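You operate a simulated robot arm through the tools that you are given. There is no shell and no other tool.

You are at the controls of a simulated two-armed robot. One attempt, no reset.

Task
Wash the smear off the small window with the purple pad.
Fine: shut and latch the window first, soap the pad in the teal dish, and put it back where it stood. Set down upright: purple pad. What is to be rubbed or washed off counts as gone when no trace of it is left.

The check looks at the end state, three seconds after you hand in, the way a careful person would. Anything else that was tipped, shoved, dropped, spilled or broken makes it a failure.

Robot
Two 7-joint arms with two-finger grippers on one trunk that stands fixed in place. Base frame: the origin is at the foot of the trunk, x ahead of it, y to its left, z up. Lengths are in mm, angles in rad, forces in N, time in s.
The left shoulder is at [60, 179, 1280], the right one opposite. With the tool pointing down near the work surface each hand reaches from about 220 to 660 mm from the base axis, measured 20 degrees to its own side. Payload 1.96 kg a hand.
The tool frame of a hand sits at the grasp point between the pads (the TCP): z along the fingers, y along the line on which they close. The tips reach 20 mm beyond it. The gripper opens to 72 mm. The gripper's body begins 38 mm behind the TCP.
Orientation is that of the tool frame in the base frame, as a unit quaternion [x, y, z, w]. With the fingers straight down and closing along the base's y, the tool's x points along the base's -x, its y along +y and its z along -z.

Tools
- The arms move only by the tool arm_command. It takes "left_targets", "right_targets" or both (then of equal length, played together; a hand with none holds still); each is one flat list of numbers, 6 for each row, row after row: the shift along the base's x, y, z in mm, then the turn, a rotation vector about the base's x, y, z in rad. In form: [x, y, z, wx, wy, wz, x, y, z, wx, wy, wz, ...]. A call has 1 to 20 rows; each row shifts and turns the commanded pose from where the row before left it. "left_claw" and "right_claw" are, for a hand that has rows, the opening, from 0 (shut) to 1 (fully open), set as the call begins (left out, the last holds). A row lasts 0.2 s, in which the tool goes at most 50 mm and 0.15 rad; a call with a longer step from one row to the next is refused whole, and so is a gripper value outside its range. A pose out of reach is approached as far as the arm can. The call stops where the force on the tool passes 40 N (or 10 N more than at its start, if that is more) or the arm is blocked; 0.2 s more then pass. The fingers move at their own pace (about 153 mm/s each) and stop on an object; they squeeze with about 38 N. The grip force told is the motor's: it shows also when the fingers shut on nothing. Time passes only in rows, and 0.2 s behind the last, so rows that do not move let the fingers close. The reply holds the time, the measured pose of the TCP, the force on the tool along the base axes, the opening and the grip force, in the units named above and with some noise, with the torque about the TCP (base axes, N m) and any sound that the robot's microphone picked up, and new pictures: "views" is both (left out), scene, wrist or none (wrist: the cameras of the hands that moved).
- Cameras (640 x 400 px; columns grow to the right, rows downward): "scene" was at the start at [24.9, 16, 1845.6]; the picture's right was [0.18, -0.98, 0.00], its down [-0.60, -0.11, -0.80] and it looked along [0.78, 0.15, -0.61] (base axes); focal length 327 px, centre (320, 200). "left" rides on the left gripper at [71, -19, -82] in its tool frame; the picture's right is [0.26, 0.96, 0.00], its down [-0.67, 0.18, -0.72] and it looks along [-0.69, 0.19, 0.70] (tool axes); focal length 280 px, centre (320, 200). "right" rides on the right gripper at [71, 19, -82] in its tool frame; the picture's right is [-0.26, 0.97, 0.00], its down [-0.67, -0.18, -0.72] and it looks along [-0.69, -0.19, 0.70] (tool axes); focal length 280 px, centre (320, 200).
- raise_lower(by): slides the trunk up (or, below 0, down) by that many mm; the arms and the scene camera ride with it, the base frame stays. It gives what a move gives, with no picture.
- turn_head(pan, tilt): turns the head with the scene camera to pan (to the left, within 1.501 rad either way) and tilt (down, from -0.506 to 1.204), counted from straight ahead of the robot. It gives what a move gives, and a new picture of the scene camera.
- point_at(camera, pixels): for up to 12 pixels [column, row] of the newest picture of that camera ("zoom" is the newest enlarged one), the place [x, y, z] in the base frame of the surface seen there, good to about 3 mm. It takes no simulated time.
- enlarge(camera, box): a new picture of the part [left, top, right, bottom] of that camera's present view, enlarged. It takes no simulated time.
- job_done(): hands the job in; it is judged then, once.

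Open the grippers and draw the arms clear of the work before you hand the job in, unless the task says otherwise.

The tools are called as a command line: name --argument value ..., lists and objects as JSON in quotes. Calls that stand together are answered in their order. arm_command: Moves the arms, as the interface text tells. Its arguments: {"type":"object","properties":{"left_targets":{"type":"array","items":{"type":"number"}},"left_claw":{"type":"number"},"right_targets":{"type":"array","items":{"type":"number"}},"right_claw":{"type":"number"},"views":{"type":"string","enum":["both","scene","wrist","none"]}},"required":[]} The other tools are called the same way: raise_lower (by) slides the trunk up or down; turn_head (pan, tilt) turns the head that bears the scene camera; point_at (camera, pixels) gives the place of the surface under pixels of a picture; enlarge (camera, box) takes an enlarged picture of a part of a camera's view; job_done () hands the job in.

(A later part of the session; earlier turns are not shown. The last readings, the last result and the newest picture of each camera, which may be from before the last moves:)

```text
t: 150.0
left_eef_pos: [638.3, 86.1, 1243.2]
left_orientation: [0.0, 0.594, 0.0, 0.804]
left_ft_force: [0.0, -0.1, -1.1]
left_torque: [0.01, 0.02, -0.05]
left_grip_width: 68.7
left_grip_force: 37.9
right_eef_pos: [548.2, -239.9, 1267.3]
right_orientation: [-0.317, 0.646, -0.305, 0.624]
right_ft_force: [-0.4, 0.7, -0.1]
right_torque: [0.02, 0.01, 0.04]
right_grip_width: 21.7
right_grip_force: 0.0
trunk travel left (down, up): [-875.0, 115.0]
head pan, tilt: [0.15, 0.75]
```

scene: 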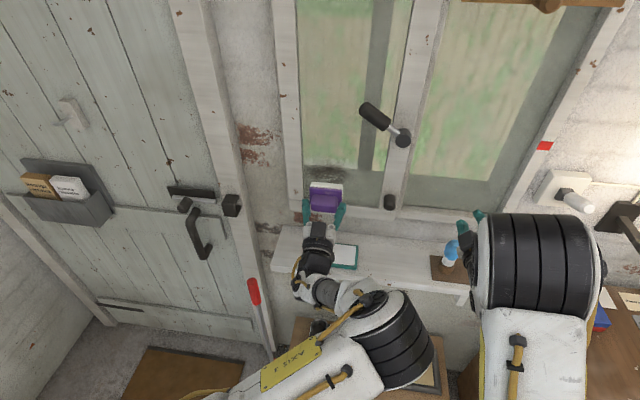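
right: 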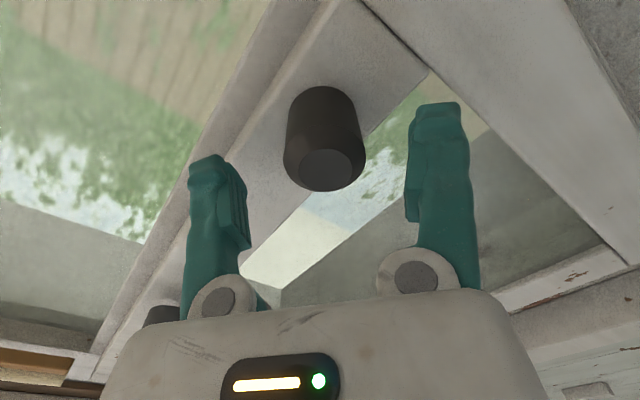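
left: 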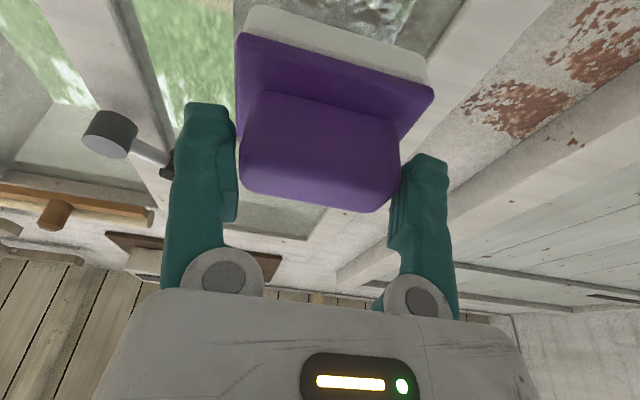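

No contact yet at x≈638. I'll continue in 1.5 mm steps.

arm_command --left_targets '[1.5, 0, 0, 0, 0, 0, 1.5, 0, 0, 0, 0, 0]' --left_claw 0 --views "none"

arm_command --left_targets '[1.5, 0, 0, 0, 0, 0, 1.5, 0, 0, 0, 0, 0]' --left_claw 0 --views "wrist"

```text
t: 150.6
left_eef_pos: [641.3, 84.8, 1243.6]
left_orientation: [0.0, 0.595, -0.001, 0.804]
left_ft_force: [-1.9, 0.0, -0.6]
left_torque: [-0.02, 0.06, -0.05]
left_grip_width: 68.8
left_grip_force: 37.9
right_eef_pos: [548.7, -240.7, 1266.2]
right_orientation: [-0.317, 0.646, -0.305, 0.624]
right_ft_force: [0.6, -1.1, 0.4]
right_torque: [0.03, 0.04, 0.02]
right_grip_width: 21.4
right_grip_force: 0.0
trunk travel left (down, up): [-875.0, 115.0]
head pan, tilt: [0.15, 0.75]
```

```text
t: 151.2
left_eef_pos: [641.6, 87.2, 1244.7]
left_orientation: [-0.002, 0.594, 0.001, 0.804]
left_ft_force: [-15.8, -1.0, -5.3]
left_torque: [-0.03, 0.7, -0.26]
left_grip_width: 68.7
left_grip_force: 37.8
right_eef_pos: [545.1, -242.2, 1267.1]
right_orientation: [-0.317, 0.645, -0.305, 0.625]
right_ft_force: [-0.4, -0.2, 1.1]
right_torque: [-0.01, -0.02, 0.04]
right_grip_width: 21.7
right_grip_force: 0.1
trunk travel left (down, up): [-875.0, 115.0]
head pan, tilt: [0.15, 0.75]
```

left: 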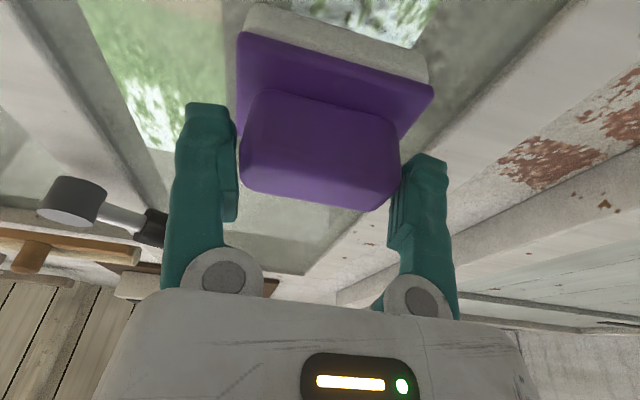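

Contact with 16 N; the torque indicates the lower edge touches first (tilt ~0.03 rad). I'll correct the pitch by +0.03 and re-read.

arm_command --left_targets '[-1, 0, 0, 0, 0.015, 0, 0, 0, 0, 0, 0.015, 0, 0.5, 0, 0, 0, 0, 0]' --left_claw 0 --views "none"

```text
t: 152.0
left_eef_pos: [640.9, 85.5, 1246.6]
left_orientation: [-0.001, 0.604, 0.001, 0.797]
left_ft_force: [-10.5, -0.6, 3.1]
left_torque: [-0.01, -0.52, -0.15]
left_grip_width: 68.6
left_grip_force: 37.7
right_eef_pos: [544.8, -240.8, 1268.1]
right_orientation: [-0.317, 0.644, -0.306, 0.625]
right_ft_force: [-0.5, -0.8, -0.6]
right_torque: [0.0, -0.02, -0.04]
right_grip_width: 21.7
right_grip_force: 0.1
trunk travel left (down, up): [-875.0, 115.0]
head pan, tilt: [0.15, 0.75]
```

Now it bears on the upper edge; I'll take half of that back and press a bit more.

arm_command --left_targets '[0, 0, 0, 0, -0.015, 0, 1, 0, 0, 0, 0, 0]' --left_claw 0 --views "none"

```text
t: 152.6
left_eef_pos: [641.6, 86.1, 1245.2]
left_orientation: [-0.001, 0.599, 0.0, 0.801]
left_ft_force: [-14.1, 1.1, 0.4]
left_torque: [-0.02, -0.47, -0.06]
left_grip_width: 68.4
left_grip_force: 37.7
right_eef_pos: [545.8, -240.4, 1268.6]
right_orientation: [-0.317, 0.645, -0.306, 0.625]
right_ft_force: [-0.8, 0.0, 0.7]
right_torque: [-0.03, -0.01, 0.01]
right_grip_width: 21.5
right_grip_force: 0.1
trunk travel left (down, up): [-875.0, 115.0]
head pan, tilt: [0.15, 0.75]
```

I'll trim another −0.008 and start wiping sideways at this height: to y≈119, then back to y≈45.

arm_command --left_targets '[0, 6, 0, 0, -0.008, 0, 0, 9, 0, 0, 0, 0, 0, 9, 0, 0, 0, 0, 0, 9, 0, 0, 0, 0, 0, -9, 0, 0, 0, 0, 0, -9, 0, 0, 0, 0, 0, -9, 0, 0, 0, 0, 0, -9, 0, 0, 0, 0, 0, -9, 0, 0, 0, 0, 0, -9, 0, 0, 0, 0, 0, -9, 0, 0, 0, 0, 0, -9, 0, 0, 0, 0]' --left_claw 0 --views "both"

```text
t: 155.2
left_eef_pos: [641.7, 49.8, 1245.1]
left_orientation: [-0.002, 0.596, 0.001, 0.803]
left_ft_force: [-13.6, 4.6, 0.1]
left_torque: [0.09, 0.19, -0.02]
left_grip_width: 68.6
left_grip_force: 37.7
right_eef_pos: [544.7, -240.3, 1269.0]
right_orientation: [-0.317, 0.644, -0.306, 0.625]
right_ft_force: [0.6, -0.5, 0.0]
right_torque: [0.02, 0.0, 0.0]
right_grip_width: 21.7
right_grip_force: 0.1
trunk travel left (down, up): [-875.0, 115.0]
head pan, tilt: [0.15, 0.75]
```

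scene: 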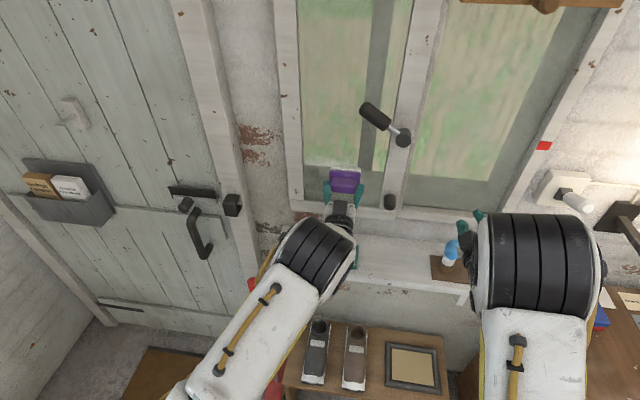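
left: 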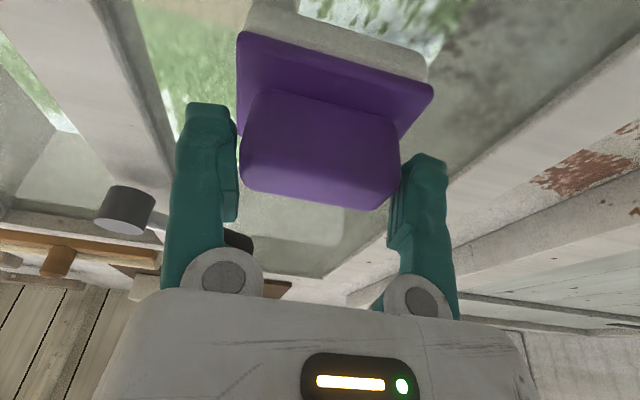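

Wiping is smooth at ~14 N with the pad flat. I'll look at the effect on the smear.

enlarge --camera "scene" --box '[290, 120, 390, 215]'

enlarge --camera "left" --box '[300, 0, 620, 200]'

```text
4.21 times, centred on (340, 168) of scene
```

zoom: 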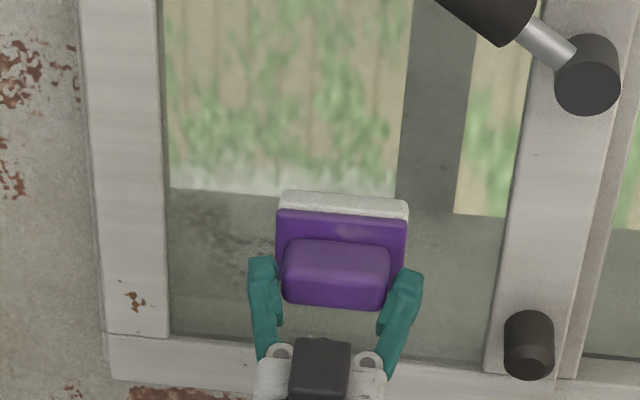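

```text
2.00 times, centred on (460, 100) of left
```

zoom: 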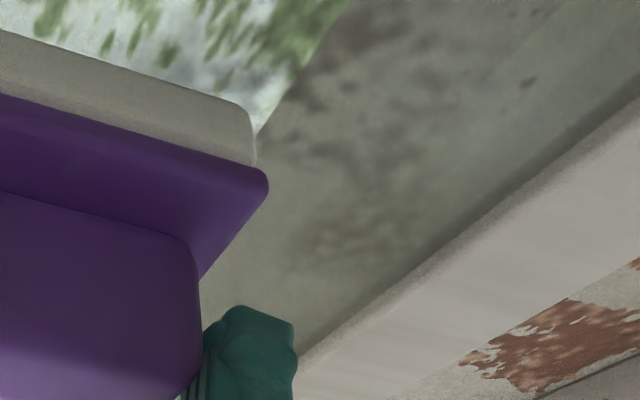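

The smear is fading. I'll continue with overlapping passes higher up (z≈1268 and 1283).

arm_command --left_targets '[0, 0, 8, 0, 0, 0, 0, 0, 8, 0, 0, 0, 0, 0, 7, 0, 0, 0, 0, 8.6, 0, 0, 0, 0, 0, 8.6, 0, 0, 0, 0, 0, 8.6, 0, 0, 0, 0, 0, 8.6, 0, 0, 0, 0, 0, 8.6, 0, 0, 0, 0, 0, 8.6, 0, 0, 0, 0, 0, 8.6, 0, 0, 0, 0, 0, 8.6, 0, 0, 0, 0, 0, 0, 7, 0, 0, 0, 0, 0, 7, 0, 0, 0, 0, -9, 0, 0, 0, 0, 0, -9, 0, 0, 0, 0, 0, -9, 0, 0, 0, 0, 0, -9, 0, 0, 0, 0, 0, -9, 0, 0, 0, 0, 0, -9, 0, 0, 0, 0, 0, -9, 0, 0, 0, 0]' --left_claw 0 --views "both"

```text
t: 159.4
left_eef_pos: [640.0, 54.6, 1282.7]
left_orientation: [-0.002, 0.596, 0.0, 0.803]
left_ft_force: [-19.8, 7.4, -1.5]
left_torque: [0.03, 0.14, 0.25]
left_grip_width: 68.1
left_grip_force: 37.8
right_eef_pos: [543.9, -239.4, 1270.3]
right_orientation: [-0.317, 0.644, -0.306, 0.626]
right_ft_force: [0.6, 0.1, 0.3]
right_torque: [0.01, -0.02, 0.02]
right_grip_width: 21.8
right_grip_force: 0.1
trunk travel left (down, up): [-875.0, 115.0]
head pan, tilt: [0.15, 0.75]
```

scene: 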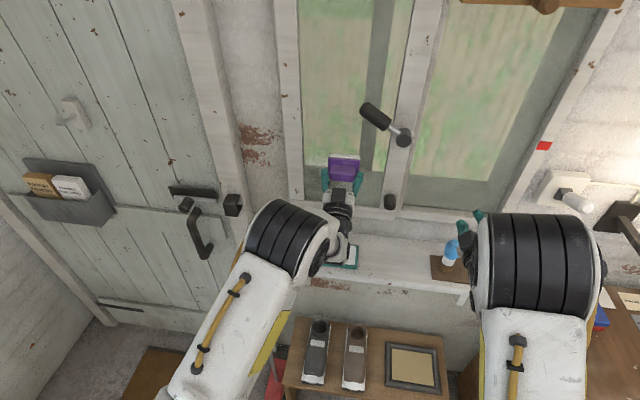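
left: 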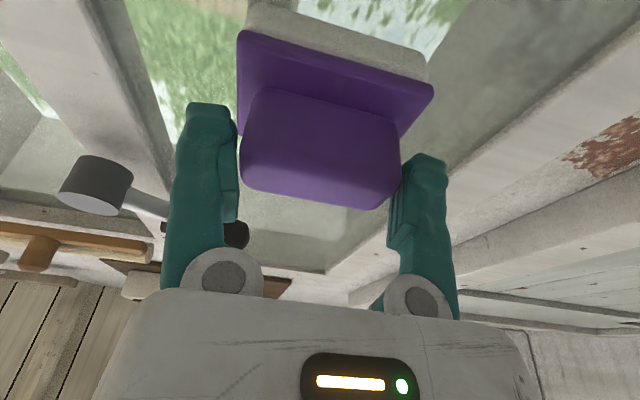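

Force is fine (20 N). Next passes downwards: z≈1256 and 1229.

arm_command --left_targets '[0.2, 0, -9, 0, 0, 0, 0.2, 0, -9, 0, 0, 0, 0.2, 0, -9, 0, 0, 0, 0, 8.2, 0, 0, 0, 0, 0, 8.2, 0, 0, 0, 0, 0, 8.2, 0, 0, 0, 0, 0, 8.2, 0, 0, 0, 0, 0, 8.2, 0, 0, 0, 0, 0, 8.2, 0, 0, 0, 0, 0, 8.2, 0, 0, 0, 0, 0, 8.2, 0, 0, 0, 0, 0.2, 0, -9, 0, 0, 0, 0.2, 0, -9, 0, 0, 0, 0.2, 0, -9, 0, 0, 0, 0, -11, 0, 0, 0, 0, 0, -11, 0, 0, 0, 0, 0, -11, 0, 0, 0, 0, 0, -11, 0, 0, 0, 0, 0, -11, 0, 0, 0, 0, 0, -11, 0, 0, 0, 0]' --left_claw 0 --views "both"

enlarge --camera "scene" --box '[290, 120, 390, 215]'

```text
t: 163.6
left_eef_pos: [640.4, 53.6, 1230.5]
left_orientation: [-0.001, 0.596, 0.0, 0.803]
left_ft_force: [-25.8, 7.3, -1.8]
left_torque: [0.07, 0.29, 0.44]
left_grip_width: 67.8
left_grip_force: 37.9
right_eef_pos: [543.0, -238.9, 1269.9]
right_orientation: [-0.317, 0.644, -0.306, 0.625]
right_ft_force: [0.3, 0.5, 0.1]
right_torque: [0.0, 0.01, 0.02]
right_grip_width: 21.6
right_grip_force: 0.1
trunk travel left (down, up): [-875.0, 115.0]
head pan, tilt: [0.15, 0.75]
```

scene: 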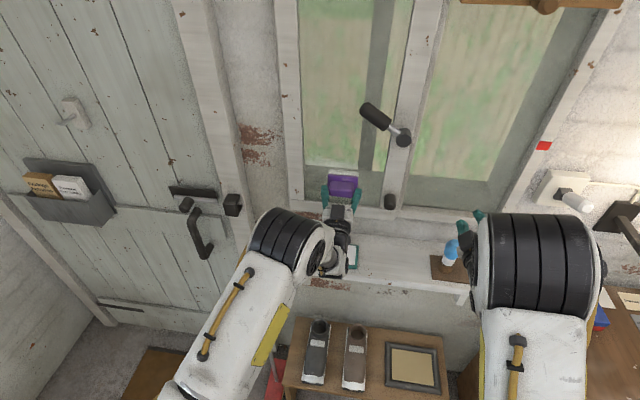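
left: 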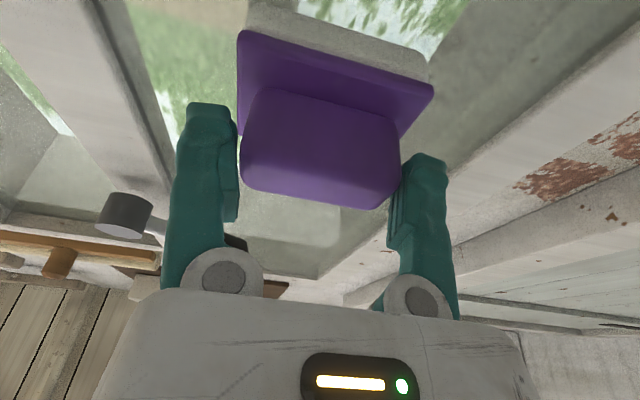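

```text
4.21 times, centred on (340, 168) of scene
```

zoom: 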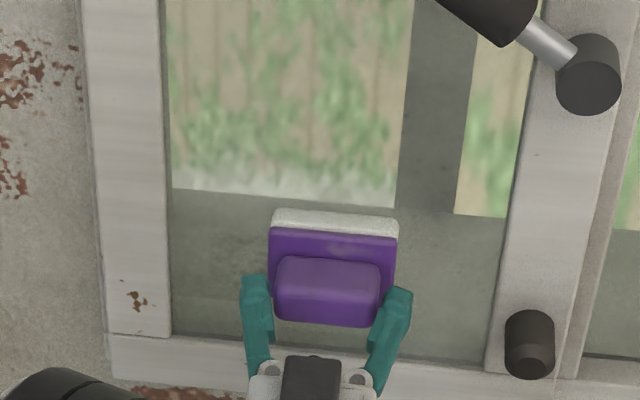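

The smear is nearly gone; force has crept to 26 N, so I'll ease 1 mm and do the lower passes at z≈1207 and 1190.

arm_command --left_targets '[-0.8, 0, -8, 0, 0, 0, -0.2, 0, -8, 0, 0, 0, 0, 0, -8, 0, 0, 0, 0, 8.4, 0, 0, 0, 0, 0, 8.4, 0, 0, 0, 0, 0, 8.4, 0, 0, 0, 0, 0, 8.4, 0, 0, 0, 0, 0, 8.4, 0, 0, 0, 0, 0, 8.4, 0, 0, 0, 0, 0, 8.4, 0, 0, 0, 0, 0, 8.4, 0, 0, 0, 0, 0, 0, -8, 0, 0, 0, 0, 0, -8, 0, 0, 0, 0, -11, 0, 0, 0, 0, 0, -11, 0, 0, 0, 0, 0, -11, 0, 0, 0, 0, 0, -11, 0, 0, 0, 0, 0, -11, 0, 0, 0, 0, 0, -11, 0, 0, 0, 0, 0, -11, 0, 0, 0, 0]' --left_claw 0 --views "both"

enlarge --camera "scene" --box '[290, 120, 390, 215]'

```text
t: 167.8
left_eef_pos: [640.5, 44.5, 1190.3]
left_orientation: [-0.001, 0.594, -0.001, 0.804]
left_ft_force: [-24.0, 8.6, -0.7]
left_torque: [0.13, 0.37, 0.17]
left_grip_width: 67.9
left_grip_force: 38.1
right_eef_pos: [542.9, -240.2, 1269.3]
right_orientation: [-0.317, 0.645, -0.305, 0.626]
right_ft_force: [-0.2, 1.0, 0.1]
right_torque: [0.03, 0.02, 0.02]
right_grip_width: 21.2
right_grip_force: 0.0
trunk travel left (down, up): [-875.0, 115.0]
head pan, tilt: [0.15, 0.75]
```

scene: 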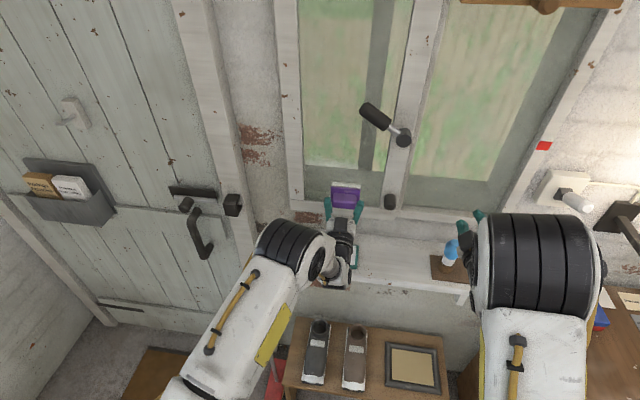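
left: 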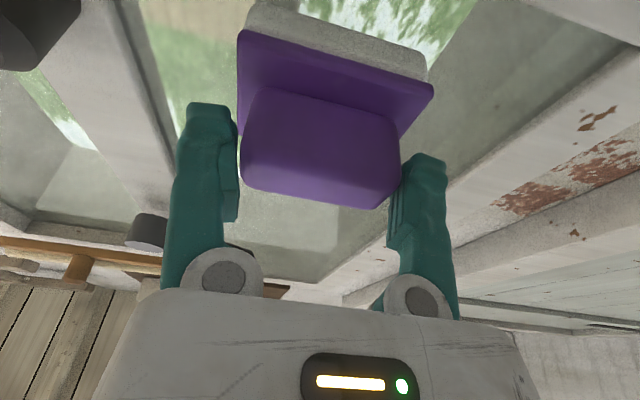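

```text
4.21 times, centred on (340, 168) of scene
```

zoom: 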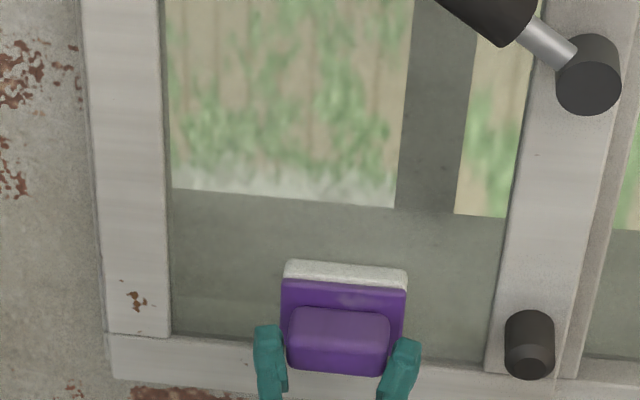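

It looks nearly clean. For safety I'll do another full raster upward with overlapping passes (z≈1212, 1235).

arm_command --left_targets '[0, 0, 7.5, 0, 0, 0, 0, 0, 7.5, 0, 0, 0, 0, 0, 7, 0, 0, 0, 0, 11, 0, 0, 0, 0, 0, 11, 0, 0, 0, 0, 0, 11, 0, 0, 0, 0, 0, 11, 0, 0, 0, 0, 0, 11, 0, 0, 0, 0, 0, 11, 0, 0, 0, 0, 0, 10, 0, 0, 0, 0, 0, 0, 7.5, 0, 0, 0, 0, 0, 7.5, 0, 0, 0, 0, 0, 7, 0, 0, 0, 0, -11, 0, 0, 0, 0, 0, -11, 0, 0, 0, 0, 0, -11, 0, 0, 0, 0, 0, -11, 0, 0, 0, 0, 0, -11, 0, 0, 0, 0, 0, -11, 0, 0, 0, 0, 0, -11, 0, 0, 0, 0]' --left_claw 0 --views "none"

arm_command --left_targets '[0, 0, 7.5, 0, 0, 0, 0, 0, 7.5, 0, 0, 0, 0, 0, 7, 0, 0, 0, 0, 11, 0, 0, 0, 0, 0, 11, 0, 0, 0, 0, 0, 11, 0, 0, 0, 0, 0, 11, 0, 0, 0, 0, 0, 11, 0, 0, 0, 0, 0, 11, 0, 0, 0, 0, 0, 11, 0, 0, 0, 0, 0, 0, 7.5, 0, 0, 0, 0, 0, 7.5, 0, 0, 0, 0, 0, 7, 0, 0, 0, 0, -11, 0, 0, 0, 0, 0, -11, 0, 0, 0, 0, 0, -11, 0, 0, 0, 0, 0, -11, 0, 0, 0, 0, 0, -11, 0, 0, 0, 0, 0, -11, 0, 0, 0, 0, 0, -11, 0, 0, 0, 0]' --left_claw 0 --views "both"

```text
t: 172.0
left_eef_pos: [640.7, 43.4, 1232.7]
left_orientation: [-0.001, 0.595, 0.0, 0.804]
left_ft_force: [-21.7, 8.0, -1.2]
left_torque: [-0.01, 0.02, 0.21]
left_grip_width: 67.7
left_grip_force: 38.0
right_eef_pos: [542.5, -239.4, 1269.7]
right_orientation: [-0.317, 0.644, -0.305, 0.625]
right_ft_force: [0.0, 0.2, -0.2]
right_torque: [0.02, -0.02, -0.01]
right_grip_width: 21.8
right_grip_force: 0.1
trunk travel left (down, up): [-875.0, 115.0]
head pan, tilt: [0.15, 0.75]
```

```text
t: 176.2
left_eef_pos: [640.6, 43.8, 1278.4]
left_orientation: [-0.003, 0.595, 0.0, 0.804]
left_ft_force: [-23.7, 8.5, -1.5]
left_torque: [0.0, 0.12, 0.21]
left_grip_width: 67.7
left_grip_force: 38.1
right_eef_pos: [543.9, -240.1, 1269.6]
right_orientation: [-0.316, 0.645, -0.305, 0.626]
right_ft_force: [-0.2, 0.0, -0.7]
right_torque: [-0.01, 0.0, -0.01]
right_grip_width: 21.5
right_grip_force: 0.1
trunk travel left (down, up): [-875.0, 115.0]
head pan, tilt: [0.15, 0.75]
```

scene: 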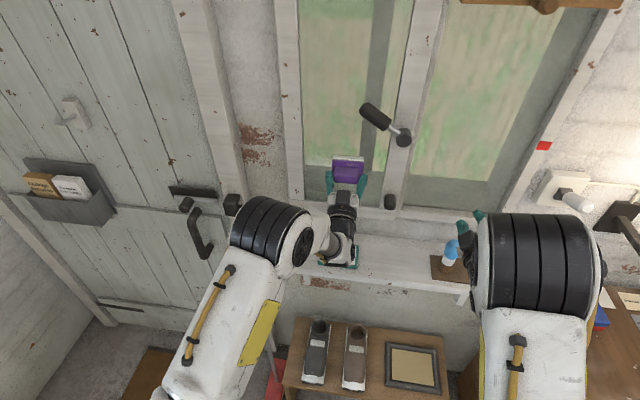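
left: 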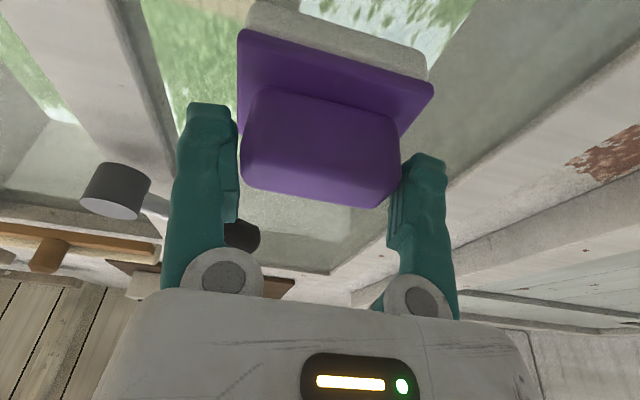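

One more pass at z≈1298, then I'll lift off and inspect the glass.

arm_command --left_targets '[0, 0, 7, 0, 0, 0, 0, 0, 7, 0, 0, 0, 0, 0, 6, 0, 0, 0, 0, 11, 0, 0, 0, 0, 0, 11, 0, 0, 0, 0, 0, 11, 0, 0, 0, 0, 0, 11, 0, 0, 0, 0, 0, 11, 0, 0, 0, 0, 0, 11, 0, 0, 0, 0, 0, 10, 0, 0, 0, 0]' --left_claw 0 --views "none"

arm_command --left_targets '[-5, 0, 0, 0, 0, 0, -10, 0, 0, 0, 0, 0, -20, 0, -5, 0, 0, 0, -20, 0, -25, 0, 0, 0, -10, 0, -30, 0, 0, 0, -5, 0, -30, 0, 0, 0, 0, 0, -30, 0, 0, 0]' --left_claw 0 --views "both"

enlarge --camera "scene" --box '[290, 120, 390, 215]'

```text
t: 178.4
left_eef_pos: [640.6, 115.4, 1295.6]
left_orientation: [0.0, 0.595, 0.0, 0.803]
left_ft_force: [-17.9, -6.3, -0.1]
left_torque: [-0.01, 0.07, -0.18]
left_grip_width: 67.4
left_grip_force: 37.6
right_eef_pos: [543.9, -241.1, 1267.8]
right_orientation: [-0.316, 0.645, -0.305, 0.626]
right_ft_force: [-0.4, 1.0, 0.3]
right_torque: [-0.01, -0.01, 0.03]
right_grip_width: 21.4
right_grip_force: 0.1
trunk travel left (down, up): [-875.0, 115.0]
head pan, tilt: [0.15, 0.75]
```

```text
t: 180.0
left_eef_pos: [575.1, 117.5, 1175.5]
left_orientation: [-0.001, 0.597, 0.0, 0.802]
left_ft_force: [-0.3, -0.5, -0.7]
left_torque: [-0.01, 0.06, -0.01]
left_grip_width: 67.4
left_grip_force: 38.0
right_eef_pos: [548.9, -240.4, 1266.8]
right_orientation: [-0.317, 0.646, -0.304, 0.624]
right_ft_force: [0.7, 0.0, 1.1]
right_torque: [0.01, 0.0, 0.02]
right_grip_width: 21.4
right_grip_force: 0.0
trunk travel left (down, up): [-875.0, 115.0]
head pan, tilt: [0.15, 0.75]
```

scene: 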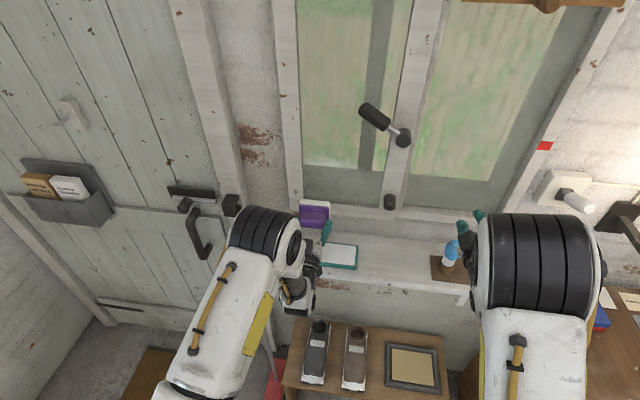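
left: 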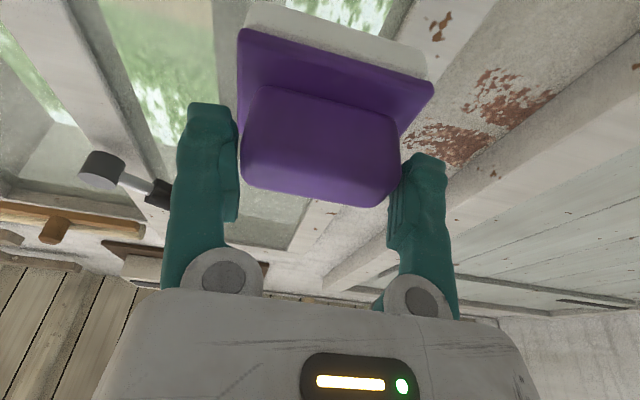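

```text
4.21 times, centred on (340, 168) of scene
```

zoom: 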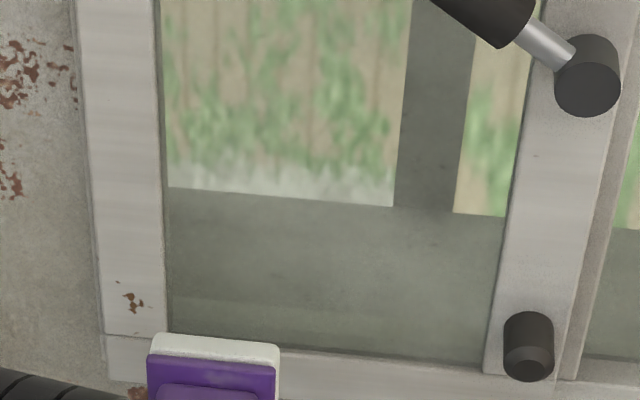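

The glass looks clean. I'll zoom in much closer for any leftover trace.

enlarge --camera "scene" --box '[300, 155, 350, 195]'

enlarge --camera "scene" --box '[340, 150, 390, 205]'

enlarge --camera "scene" --box '[295, 120, 345, 165]'

```text
10.00 times, centred on (325, 175) of scene
```

zoom: 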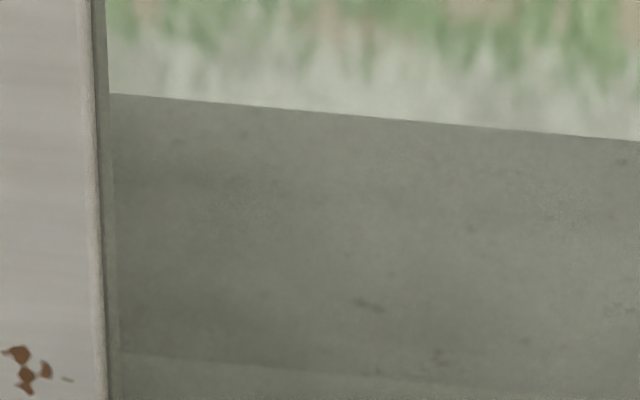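

```text
7.27 times, centred on (365, 178) of scene
```

zoom: 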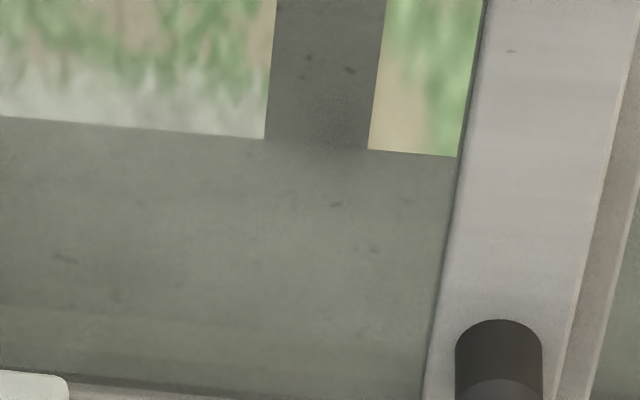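

```text
8.89 times, centred on (320, 142) of scene
```

zoom: 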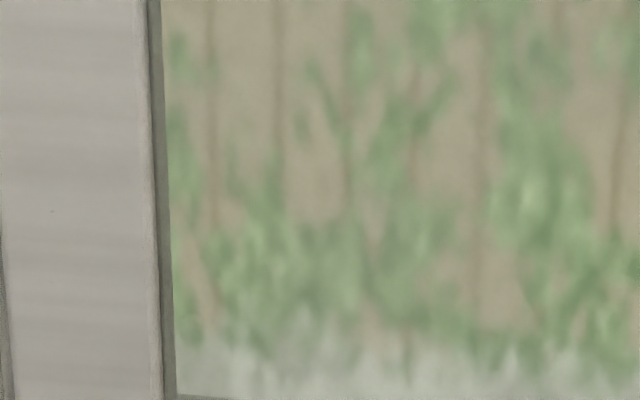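

It seems clean; I'll check from another angle with the right wrist camera.

arm_command --right_targets '[0, 0, 0, 0, 0, 0]' --views "wrist"

```text
t: 180.4
left_eef_pos: [573.5, 117.3, 1176.9]
left_orientation: [-0.002, 0.596, 0.001, 0.803]
left_ft_force: [0.0, -0.1, -1.0]
left_torque: [0.01, 0.01, 0.02]
left_grip_width: 67.6
left_grip_force: 37.8
right_eef_pos: [547.0, -241.1, 1266.2]
right_orientation: [-0.318, 0.646, -0.305, 0.624]
right_ft_force: [0.1, -0.2, -0.5]
right_torque: [0.0, -0.02, 0.0]
right_grip_width: 21.6
right_grip_force: 0.1
trunk travel left (down, up): [-875.0, 115.0]
head pan, tilt: [0.15, 0.75]
```

right: 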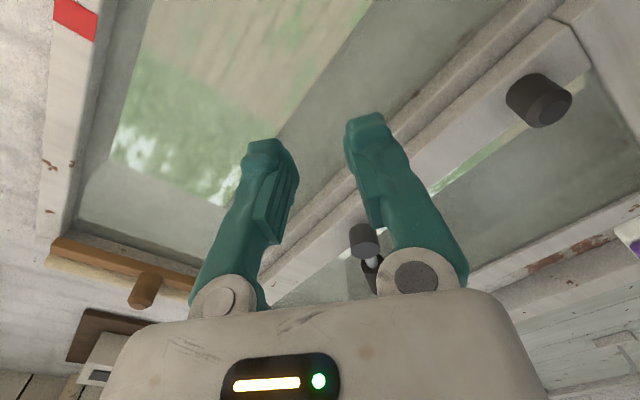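

enlarge --camera "right" --box '[420, 60, 640, 270]'

enlarge --camera "left" --box '[60, 0, 320, 170]'

```text
1.90 times, centred on (530, 165) of right
```

zoom: 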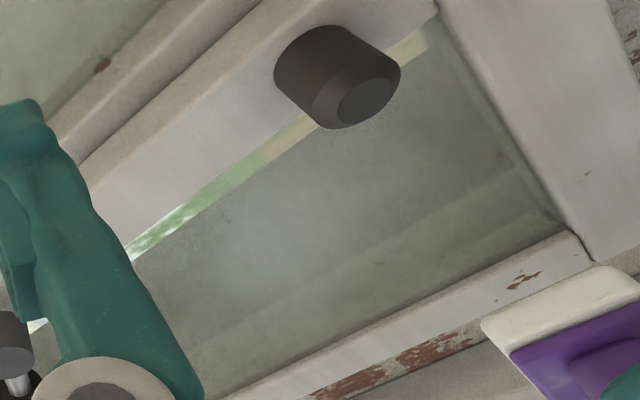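

```text
2.35 times, centred on (190, 85) of left
```

zoom: 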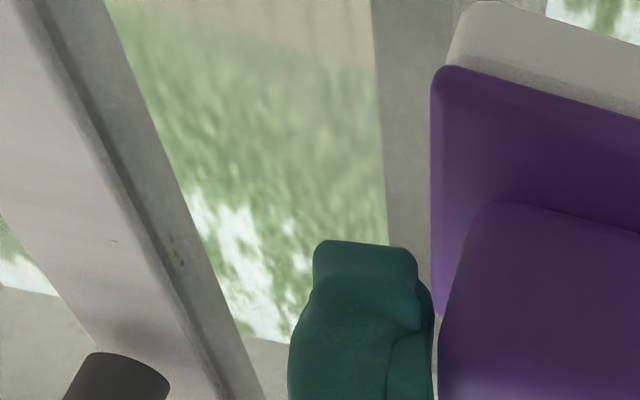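

Looks clean from here as well. Since no trace may remain, I'll do one more light raster over the whole area: approach first.

arm_command --left_targets '[5, 0, 8, 0, 0, 0, 12, 0, 8, 0, 0, 0, 15, 0, 0, 0, 0, 0, 15, 0, 0, 0, 0, 0, 10, 0, 0, 0, 0, 0, 5, 0, 0, 0, 0, 0, 3, 0, 0, 0, 0, 0, 2, 0, 0, 0, 0, 0, 1.5, 0, 0, 0, 0, 0]' --left_claw 0 --views "none"

```text
t: 182.4
left_eef_pos: [640.0, 118.7, 1191.3]
left_orientation: [-0.001, 0.597, 0.0, 0.803]
left_ft_force: [-20.9, 0.4, -8.0]
left_torque: [0.01, -0.12, 0.05]
left_grip_width: 67.4
left_grip_force: 38.3
right_eef_pos: [544.3, -240.3, 1268.8]
right_orientation: [-0.316, 0.645, -0.305, 0.625]
right_ft_force: [-0.1, -0.4, 0.2]
right_torque: [-0.02, 0.01, 0.01]
right_grip_width: 22.0
right_grip_force: 0.2
trunk travel left (down, up): [-875.0, 115.0]
head pan, tilt: [0.15, 0.75]
```

Contact at 21 N at the lower left of the glass. Raster: sweep to y≈25 and back while rising.

arm_command --left_targets '[-0.5, -13, 0, 0, 0, 0, 0, -13, 0, 0, 0, 0, 0, -13, 0, 0, 0, 0, 0, -13, 0, 0, 0, 0, 0, -13, 0, 0, 0, 0, 0, -13, 0, 0, 0, 0, 0, -13, 0, 0, 0, 0, 0, 0, 11, 0, 0, 0, 0, 0, 11, 0, 0, 0, 0, 13, 0, 0, 0, 0, 0, 13, 0, 0, 0, 0, 0, 13, 0, 0, 0, 0, 0, 13, 0, 0, 0, 0, 0, 13, 0, 0, 0, 0, 0, 13, 0, 0, 0, 0, 0, 13, 0, 0, 0, 0, 0, 0, 11, 0, 0, 0, 0, 0, 11, 0, 0, 0]' --left_claw 0 --views "none"

arm_command --left_targets '[0, -13, 0, 0, 0, 0, 0, -13, 0, 0, 0, 0, 0, -13, 0, 0, 0, 0, 0, -13, 0, 0, 0, 0, 0, -13, 0, 0, 0, 0, 0, -13, 0, 0, 0, 0, 0, -13, 0, 0, 0, 0, 0, 0, 11, 0, 0, 0, 0, 0, 11, 0, 0, 0, 0, 13, 0, 0, 0, 0, 0, 13, 0, 0, 0, 0, 0, 13, 0, 0, 0, 0, 0, 13, 0, 0, 0, 0, 0, 13, 0, 0, 0, 0, 0, 13, 0, 0, 0, 0, 0, 13, 0, 0, 0, 0, 0, 0, 11, 0, 0, 0, 0, 0, 11, 0, 0, 0]' --left_claw 0 --views "none"

arm_command --left_targets '[0, -13, 0, 0, 0, 0, 0, -13, 0, 0, 0, 0, 0, -13, 0, 0, 0, 0, 0, -13, 0, 0, 0, 0, 0, -13, 0, 0, 0, 0, 0, -13, 0, 0, 0, 0, 0, -13, 0, 0, 0, 0]' --left_claw 0 --views "both"

```text
t: 186.2
left_eef_pos: [639.3, 120.9, 1235.8]
left_orientation: [-0.002, 0.597, 0.002, 0.802]
left_ft_force: [-21.8, 1.1, -10.3]
left_torque: [0.16, 0.2, -0.36]
left_grip_width: 66.9
left_grip_force: 37.8
right_eef_pos: [545.0, -240.3, 1269.0]
right_orientation: [-0.317, 0.645, -0.305, 0.625]
right_ft_force: [0.3, -0.6, 0.0]
right_torque: [-0.01, 0.0, -0.03]
right_grip_width: 21.7
right_grip_force: 0.0
trunk travel left (down, up): [-875.0, 115.0]
head pan, tilt: [0.15, 0.75]
```

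```text
t: 190.0
left_eef_pos: [638.9, 120.9, 1281.2]
left_orientation: [-0.003, 0.596, 0.002, 0.803]
left_ft_force: [-18.3, 2.2, -6.4]
left_torque: [0.13, 0.17, -0.37]
left_grip_width: 67.1
left_grip_force: 38.0
right_eef_pos: [545.6, -239.3, 1268.4]
right_orientation: [-0.317, 0.645, -0.305, 0.625]
right_ft_force: [0.4, -0.2, -0.9]
right_torque: [0.01, 0.0, 0.02]
right_grip_width: 21.7
right_grip_force: 0.0
trunk travel left (down, up): [-875.0, 115.0]
head pan, tilt: [0.15, 0.75]
```

```text
t: 191.6
left_eef_pos: [639.0, 28.3, 1280.8]
left_orientation: [-0.002, 0.595, 0.0, 0.804]
left_ft_force: [-17.7, 6.4, -0.5]
left_torque: [0.06, 0.06, 0.24]
left_grip_width: 67.0
left_grip_force: 38.0
right_eef_pos: [543.6, -240.0, 1269.3]
right_orientation: [-0.315, 0.644, -0.306, 0.626]
right_ft_force: [0.1, 0.5, 0.8]
right_torque: [0.01, 0.02, -0.01]
right_grip_width: 21.5
right_grip_force: 0.2
trunk travel left (down, up): [-875.0, 115.0]
head pan, tilt: [0.15, 0.75]
```

scene: 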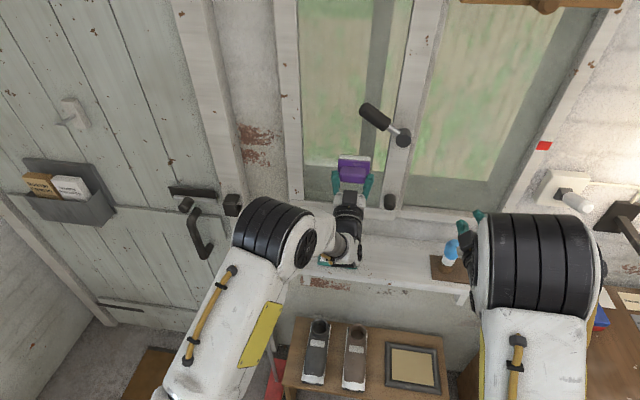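
left: 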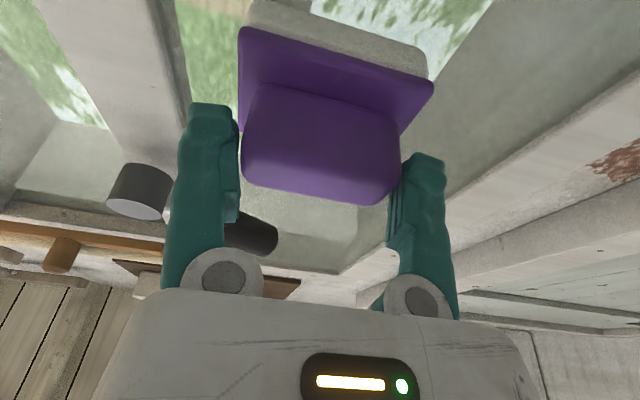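

The glass is wiped. I'll back off, come down to [574,111,1190], and rotate the pad back to level.

arm_command --left_targets '[-5, 0, 0, 0, 0, 0, -10, 0, 0, 0, 0, 0, -25, 8, -5, 0, 0, 0, -25, 15, -20, 0, 0, 0, 0, 20, -25, 0, 0, 0, 0, 20, -20, 0, 0, 0, 0, 20, -20, 0, 0, 0]' --left_claw 0 --views "none"

arm_command --left_targets '[0, 0, 0, 0, 0.1428, 0, 0, 0, 0, 0, 0.1428, 0, 0, 0, 0, 0, 0.1428, 0, 0, 0, 0, 0, 0.1428, 0, 0, 0, 0, 0, 0.1428, 0, 0, 0, 0, 0, 0.1428, 0, 0, 0, 0, 0, 0.1428, 0, 0, 0, 0, 0, 0.1428, 0, 0, 0, 0, 0, 0.1428, 0, 0, 0, 0, 0, 0.1428, 0, 0, 0, 0, 0, 0.1428, 0]' --left_claw 0 --views "both"

```text
t: 193.2
left_eef_pos: [579.6, 109.6, 1187.4]
left_orientation: [-0.001, 0.598, 0.0, 0.802]
left_ft_force: [0.0, -0.6, -1.1]
left_torque: [-0.05, -0.01, -0.01]
left_grip_width: 66.8
left_grip_force: 37.7
right_eef_pos: [548.8, -239.1, 1266.0]
right_orientation: [-0.319, 0.646, -0.303, 0.624]
right_ft_force: [0.1, 0.4, 0.2]
right_torque: [0.01, 0.0, 0.01]
right_grip_width: 21.6
right_grip_force: 0.0
trunk travel left (down, up): [-875.0, 115.0]
head pan, tilt: [0.15, 0.75]
```

```text
t: 195.6
left_eef_pos: [578.5, 110.1, 1188.2]
left_orientation: [-0.001, 0.99, 0.001, 0.144]
left_ft_force: [-0.7, 0.2, -1.8]
left_torque: [0.0, 0.0, 0.01]
left_grip_width: 65.8
left_grip_force: 37.9
right_eef_pos: [549.0, -239.5, 1266.3]
right_orientation: [-0.317, 0.646, -0.304, 0.624]
right_ft_force: [1.0, 0.6, 0.1]
right_torque: [-0.01, 0.0, 0.01]
right_grip_width: 21.6
right_grip_force: 0.1
trunk travel left (down, up): [-875.0, 115.0]
head pan, tilt: [0.15, 0.75]
```

scene: 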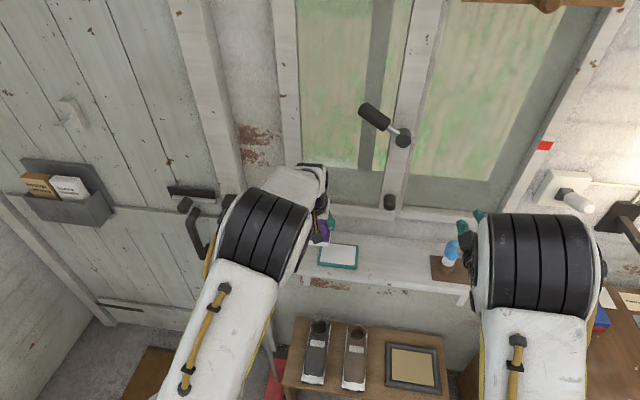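
left: 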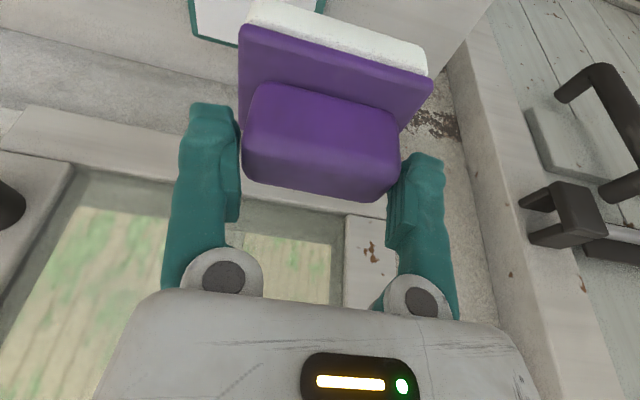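

The grip width has crept from 71 to 66 mm, so the pad is slowly working outward along the tapered ridge; I'll take it straight to above its spot.

arm_command --left_targets '[13, 14, -20, 0, 0, 0, 13, 14, -20, 0, 0, 0, 13, 14, -20, 0, 0, 0, 13, 14, -20, 0, 0, 0, 13, 14, -20, 0, 0, 0]' --left_claw 0 --views "wrist"

point_at --camera "left" --pixels '[[250, 15], [420, 65], [340, 35], [245, 40], [425, 90], [330, 70], [300, 110], [350, 125], [300, 160], [480, 30], [330, 2]]'

```text
t: 196.8
left_eef_pos: [645.3, 181.5, 1083.7]
left_orientation: [-0.001, 0.989, 0.0, 0.146]
left_ft_force: [0.1, -0.8, -1.6]
left_torque: [-0.01, 0.0, 0.02]
left_grip_width: 65.6
left_grip_force: 38.0
right_eef_pos: [548.7, -240.1, 1265.4]
right_orientation: [-0.318, 0.645, -0.304, 0.624]
right_ft_force: [1.4, 0.6, -1.2]
right_torque: [-0.01, 0.01, 0.01]
right_grip_width: 21.4
right_grip_force: 0.1
trunk travel left (down, up): [-875.0, 115.0]
head pan, tilt: [0.15, 0.75]
```

left: 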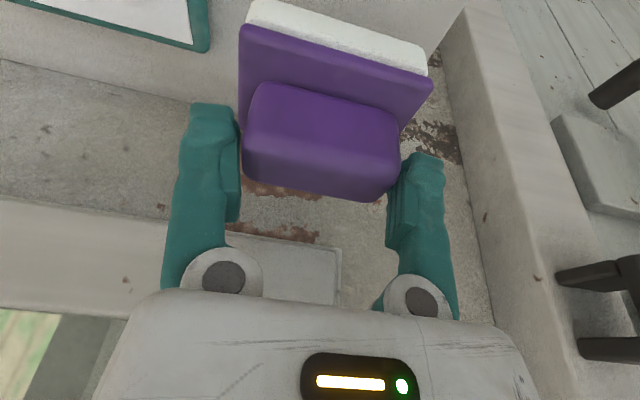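

```text
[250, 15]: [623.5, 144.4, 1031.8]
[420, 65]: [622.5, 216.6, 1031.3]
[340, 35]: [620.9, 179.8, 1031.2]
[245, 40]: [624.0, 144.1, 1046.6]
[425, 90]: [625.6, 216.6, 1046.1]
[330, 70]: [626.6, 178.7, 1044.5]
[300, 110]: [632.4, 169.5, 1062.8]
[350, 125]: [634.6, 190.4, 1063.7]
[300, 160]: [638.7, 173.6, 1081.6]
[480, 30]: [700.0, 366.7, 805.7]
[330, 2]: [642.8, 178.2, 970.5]
```

Pad front edge is at x≈622 (should be ≈617.5) and centred at y≈180.4. I'll shift −4 mm in x, lower to near the shelf, then settle gently.

arm_command --left_targets '[-2, -0.5, -10, 0, 0, 0, -2, 0, -10, 0, 0, 0, 0, 0, -10, 0, 0, 0, 0, 0, -8, 0, 0, 0, 0, 0, -3, 0, 0, 0]' --left_claw 0 --views "none"

arm_command --left_targets '[0, 0, -1.5, 0, 0, 0, 0, 0, -1.5, 0, 0, 0]' --left_claw 0 --views "wrist"

```text
t: 198.0
left_eef_pos: [641.7, 180.0, 1047.5]
left_orientation: [-0.001, 0.989, 0.001, 0.145]
left_ft_force: [0.4, 0.8, -1.5]
left_torque: [-0.03, -0.02, -0.03]
left_grip_width: 65.2
left_grip_force: 38.1
right_eef_pos: [548.5, -241.8, 1265.7]
right_orientation: [-0.317, 0.646, -0.305, 0.624]
right_ft_force: [-0.8, 0.2, 0.3]
right_torque: [-0.03, 0.03, -0.01]
right_grip_width: 21.6
right_grip_force: 0.0
trunk travel left (down, up): [-875.0, 115.0]
head pan, tilt: [0.15, 0.75]
```

```text
t: 198.6
left_eef_pos: [639.4, 179.6, 1044.5]
left_orientation: [-0.001, 0.989, 0.001, 0.145]
left_ft_force: [-0.1, 0.8, -0.7]
left_torque: [0.02, 0.0, -0.02]
left_grip_width: 65.5
left_grip_force: 38.1
right_eef_pos: [549.0, -240.7, 1265.8]
right_orientation: [-0.318, 0.645, -0.304, 0.624]
right_ft_force: [-0.2, 0.4, 0.1]
right_torque: [0.0, 0.01, -0.02]
right_grip_width: 21.6
right_grip_force: 0.0
trunk travel left (down, up): [-875.0, 115.0]
head pan, tilt: [0.15, 0.75]
```

left: 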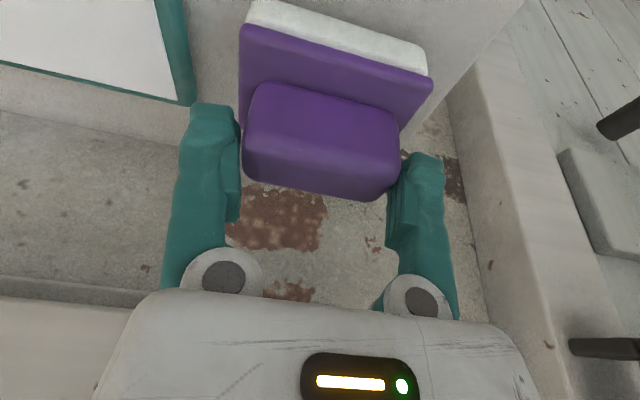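

Nearly down. I'll check the pad's position again before the last millimetres.

point_at --camera "left" --pixels '[[250, 15], [420, 65], [340, 35], [245, 40], [425, 90], [330, 70], [340, 22], [440, 60]]'

arm_command --left_targets '[0, 0, -1.5, 0, 0, 0, 0, 0, -1.5, 0, 0, 0]' --left_claw 0 --views "none"

arm_command --left_targets '[0, 0, -1.5, 0, 0, 0, 0, 0, -1, 0, 0, 0]' --left_claw 0 --views "none"

```text
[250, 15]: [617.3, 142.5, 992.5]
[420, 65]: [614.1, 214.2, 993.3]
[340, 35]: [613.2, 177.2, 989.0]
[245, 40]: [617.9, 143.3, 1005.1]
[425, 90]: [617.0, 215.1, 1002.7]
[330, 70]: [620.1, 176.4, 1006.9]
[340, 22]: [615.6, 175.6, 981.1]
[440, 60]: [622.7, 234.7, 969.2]
```

```text
t: 199.2
left_eef_pos: [639.4, 180.1, 1042.4]
left_orientation: [-0.001, 0.989, 0.001, 0.145]
left_ft_force: [0.3, 0.6, -1.7]
left_torque: [0.0, 0.0, 0.0]
left_grip_width: 65.3
left_grip_force: 38.2
right_eef_pos: [548.2, -240.7, 1267.4]
right_orientation: [-0.318, 0.646, -0.304, 0.624]
right_ft_force: [-0.2, -0.3, -0.5]
right_torque: [0.01, -0.02, 0.04]
right_grip_width: 21.6
right_grip_force: 0.1
trunk travel left (down, up): [-875.0, 115.0]
head pan, tilt: [0.15, 0.75]
```

```text
t: 199.8
left_eef_pos: [640.1, 178.7, 1039.6]
left_orientation: [-0.001, 0.989, 0.001, 0.145]
left_ft_force: [-0.3, -0.1, -0.5]
left_torque: [-0.02, -0.03, 0.01]
left_grip_width: 65.2
left_grip_force: 37.6
right_eef_pos: [548.4, -240.9, 1265.8]
right_orientation: [-0.317, 0.645, -0.305, 0.624]
right_ft_force: [-0.1, 0.6, 0.1]
right_torque: [-0.02, -0.01, 0.0]
right_grip_width: 21.4
right_grip_force: 0.1
trunk travel left (down, up): [-875.0, 115.0]
head pan, tilt: [0.15, 0.75]
```

Pad is ~2.5 mm too near; I'll shift +2.5 mm in x and continue down in 1.5 mm steps until it touches.

arm_command --left_targets '[2.5, 0.3, 0, 0, 0, 0, 0, 0, -1.5, 0, 0, 0, 0, 0, -1, 0, 0, 0]' --left_claw 0 --views "none"

arm_command --left_targets '[0, 0, -1.2, 0, 0, 0, 0, 0, -1.2, 0, 0, 0]' --left_claw 0 --views "none"

```text
t: 200.6
left_eef_pos: [642.0, 180.8, 1039.3]
left_orientation: [-0.001, 0.989, 0.002, 0.148]
left_ft_force: [2.9, 0.3, 15.7]
left_torque: [-0.25, 0.1, 0.04]
left_grip_width: 65.3
left_grip_force: 37.8
right_eef_pos: [546.0, -241.5, 1267.2]
right_orientation: [-0.317, 0.646, -0.304, 0.625]
right_ft_force: [-0.3, -0.2, -0.3]
right_torque: [0.03, 0.01, 0.0]
right_grip_width: 21.3
right_grip_force: 0.1
trunk travel left (down, up): [-875.0, 115.0]
head pan, tilt: [0.15, 0.75]
```

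```text
t: 201.4
left_eef_pos: [642.3, 181.1, 1039.2]
left_orientation: [-0.001, 0.988, 0.001, 0.151]
left_ft_force: [-5.0, -0.5, 16.7]
left_torque: [-0.06, 0.76, 0.06]
left_grip_width: 65.4
left_grip_force: 37.6
right_eef_pos: [545.0, -240.7, 1266.8]
right_orientation: [-0.316, 0.645, -0.305, 0.625]
right_ft_force: [1.0, -0.1, -0.7]
right_torque: [0.0, -0.01, 0.01]
right_grip_width: 21.6
right_grip_force: 0.1
trunk travel left (down, up): [-875.0, 115.0]
head pan, tilt: [0.15, 0.75]
stopped in row 2 (left hand): the force on the tool passed its limit at 41 N (the readings are from after the stop); the commanded pose is now the measured one
```

The pad stands on the shelf. I'll relieve the pressure, open the fingers fully, and look.

arm_command --left_targets '[0, 0, 1, 0, 0, 0, 0, 0, 0, 0, 0, 0]' --left_claw 0 --views "none"

arm_command --left_targets '[0, 0, 0, 0, 0, 0, 0, 0, 0, 0, 0, 0, 0, 0, 0, 0, 0, 0]' --left_claw 1 --views "wrist"

```text
t: 202.0
left_eef_pos: [643.1, 180.6, 1039.6]
left_orientation: [-0.002, 0.989, 0.001, 0.151]
left_ft_force: [-1.0, -1.9, 15.5]
left_torque: [-0.15, 0.51, 0.05]
left_grip_width: 65.4
left_grip_force: 38.4
right_eef_pos: [546.7, -241.4, 1267.4]
right_orientation: [-0.318, 0.645, -0.304, 0.625]
right_ft_force: [0.8, 0.2, 0.7]
right_torque: [0.0, -0.02, -0.02]
right_grip_width: 21.8
right_grip_force: 0.0
trunk travel left (down, up): [-875.0, 115.0]
head pan, tilt: [0.15, 0.75]
```

```text
t: 202.8
left_eef_pos: [643.7, 181.8, 1035.7]
left_orientation: [-0.001, 0.989, 0.002, 0.148]
left_ft_force: [-0.5, 0.2, -0.5]
left_torque: [0.01, -0.01, -0.02]
left_grip_width: 72.2
left_grip_force: 0.0
right_eef_pos: [548.7, -240.8, 1265.8]
right_orientation: [-0.317, 0.646, -0.304, 0.625]
right_ft_force: [0.9, 0.2, -0.4]
right_torque: [0.0, 0.01, 0.03]
right_grip_width: 21.7
right_grip_force: 0.0
trunk travel left (down, up): [-875.0, 115.0]
head pan, tilt: [0.15, 0.75]
```

left: 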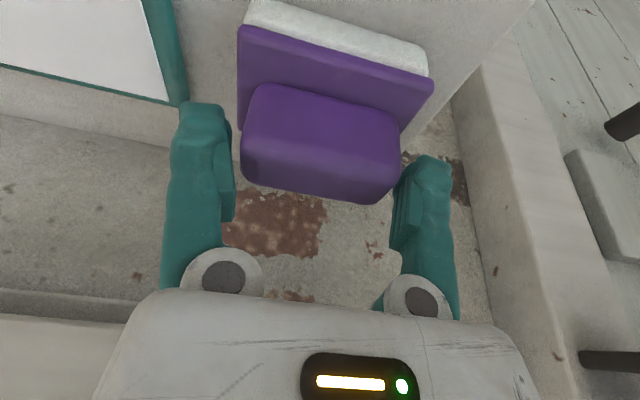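

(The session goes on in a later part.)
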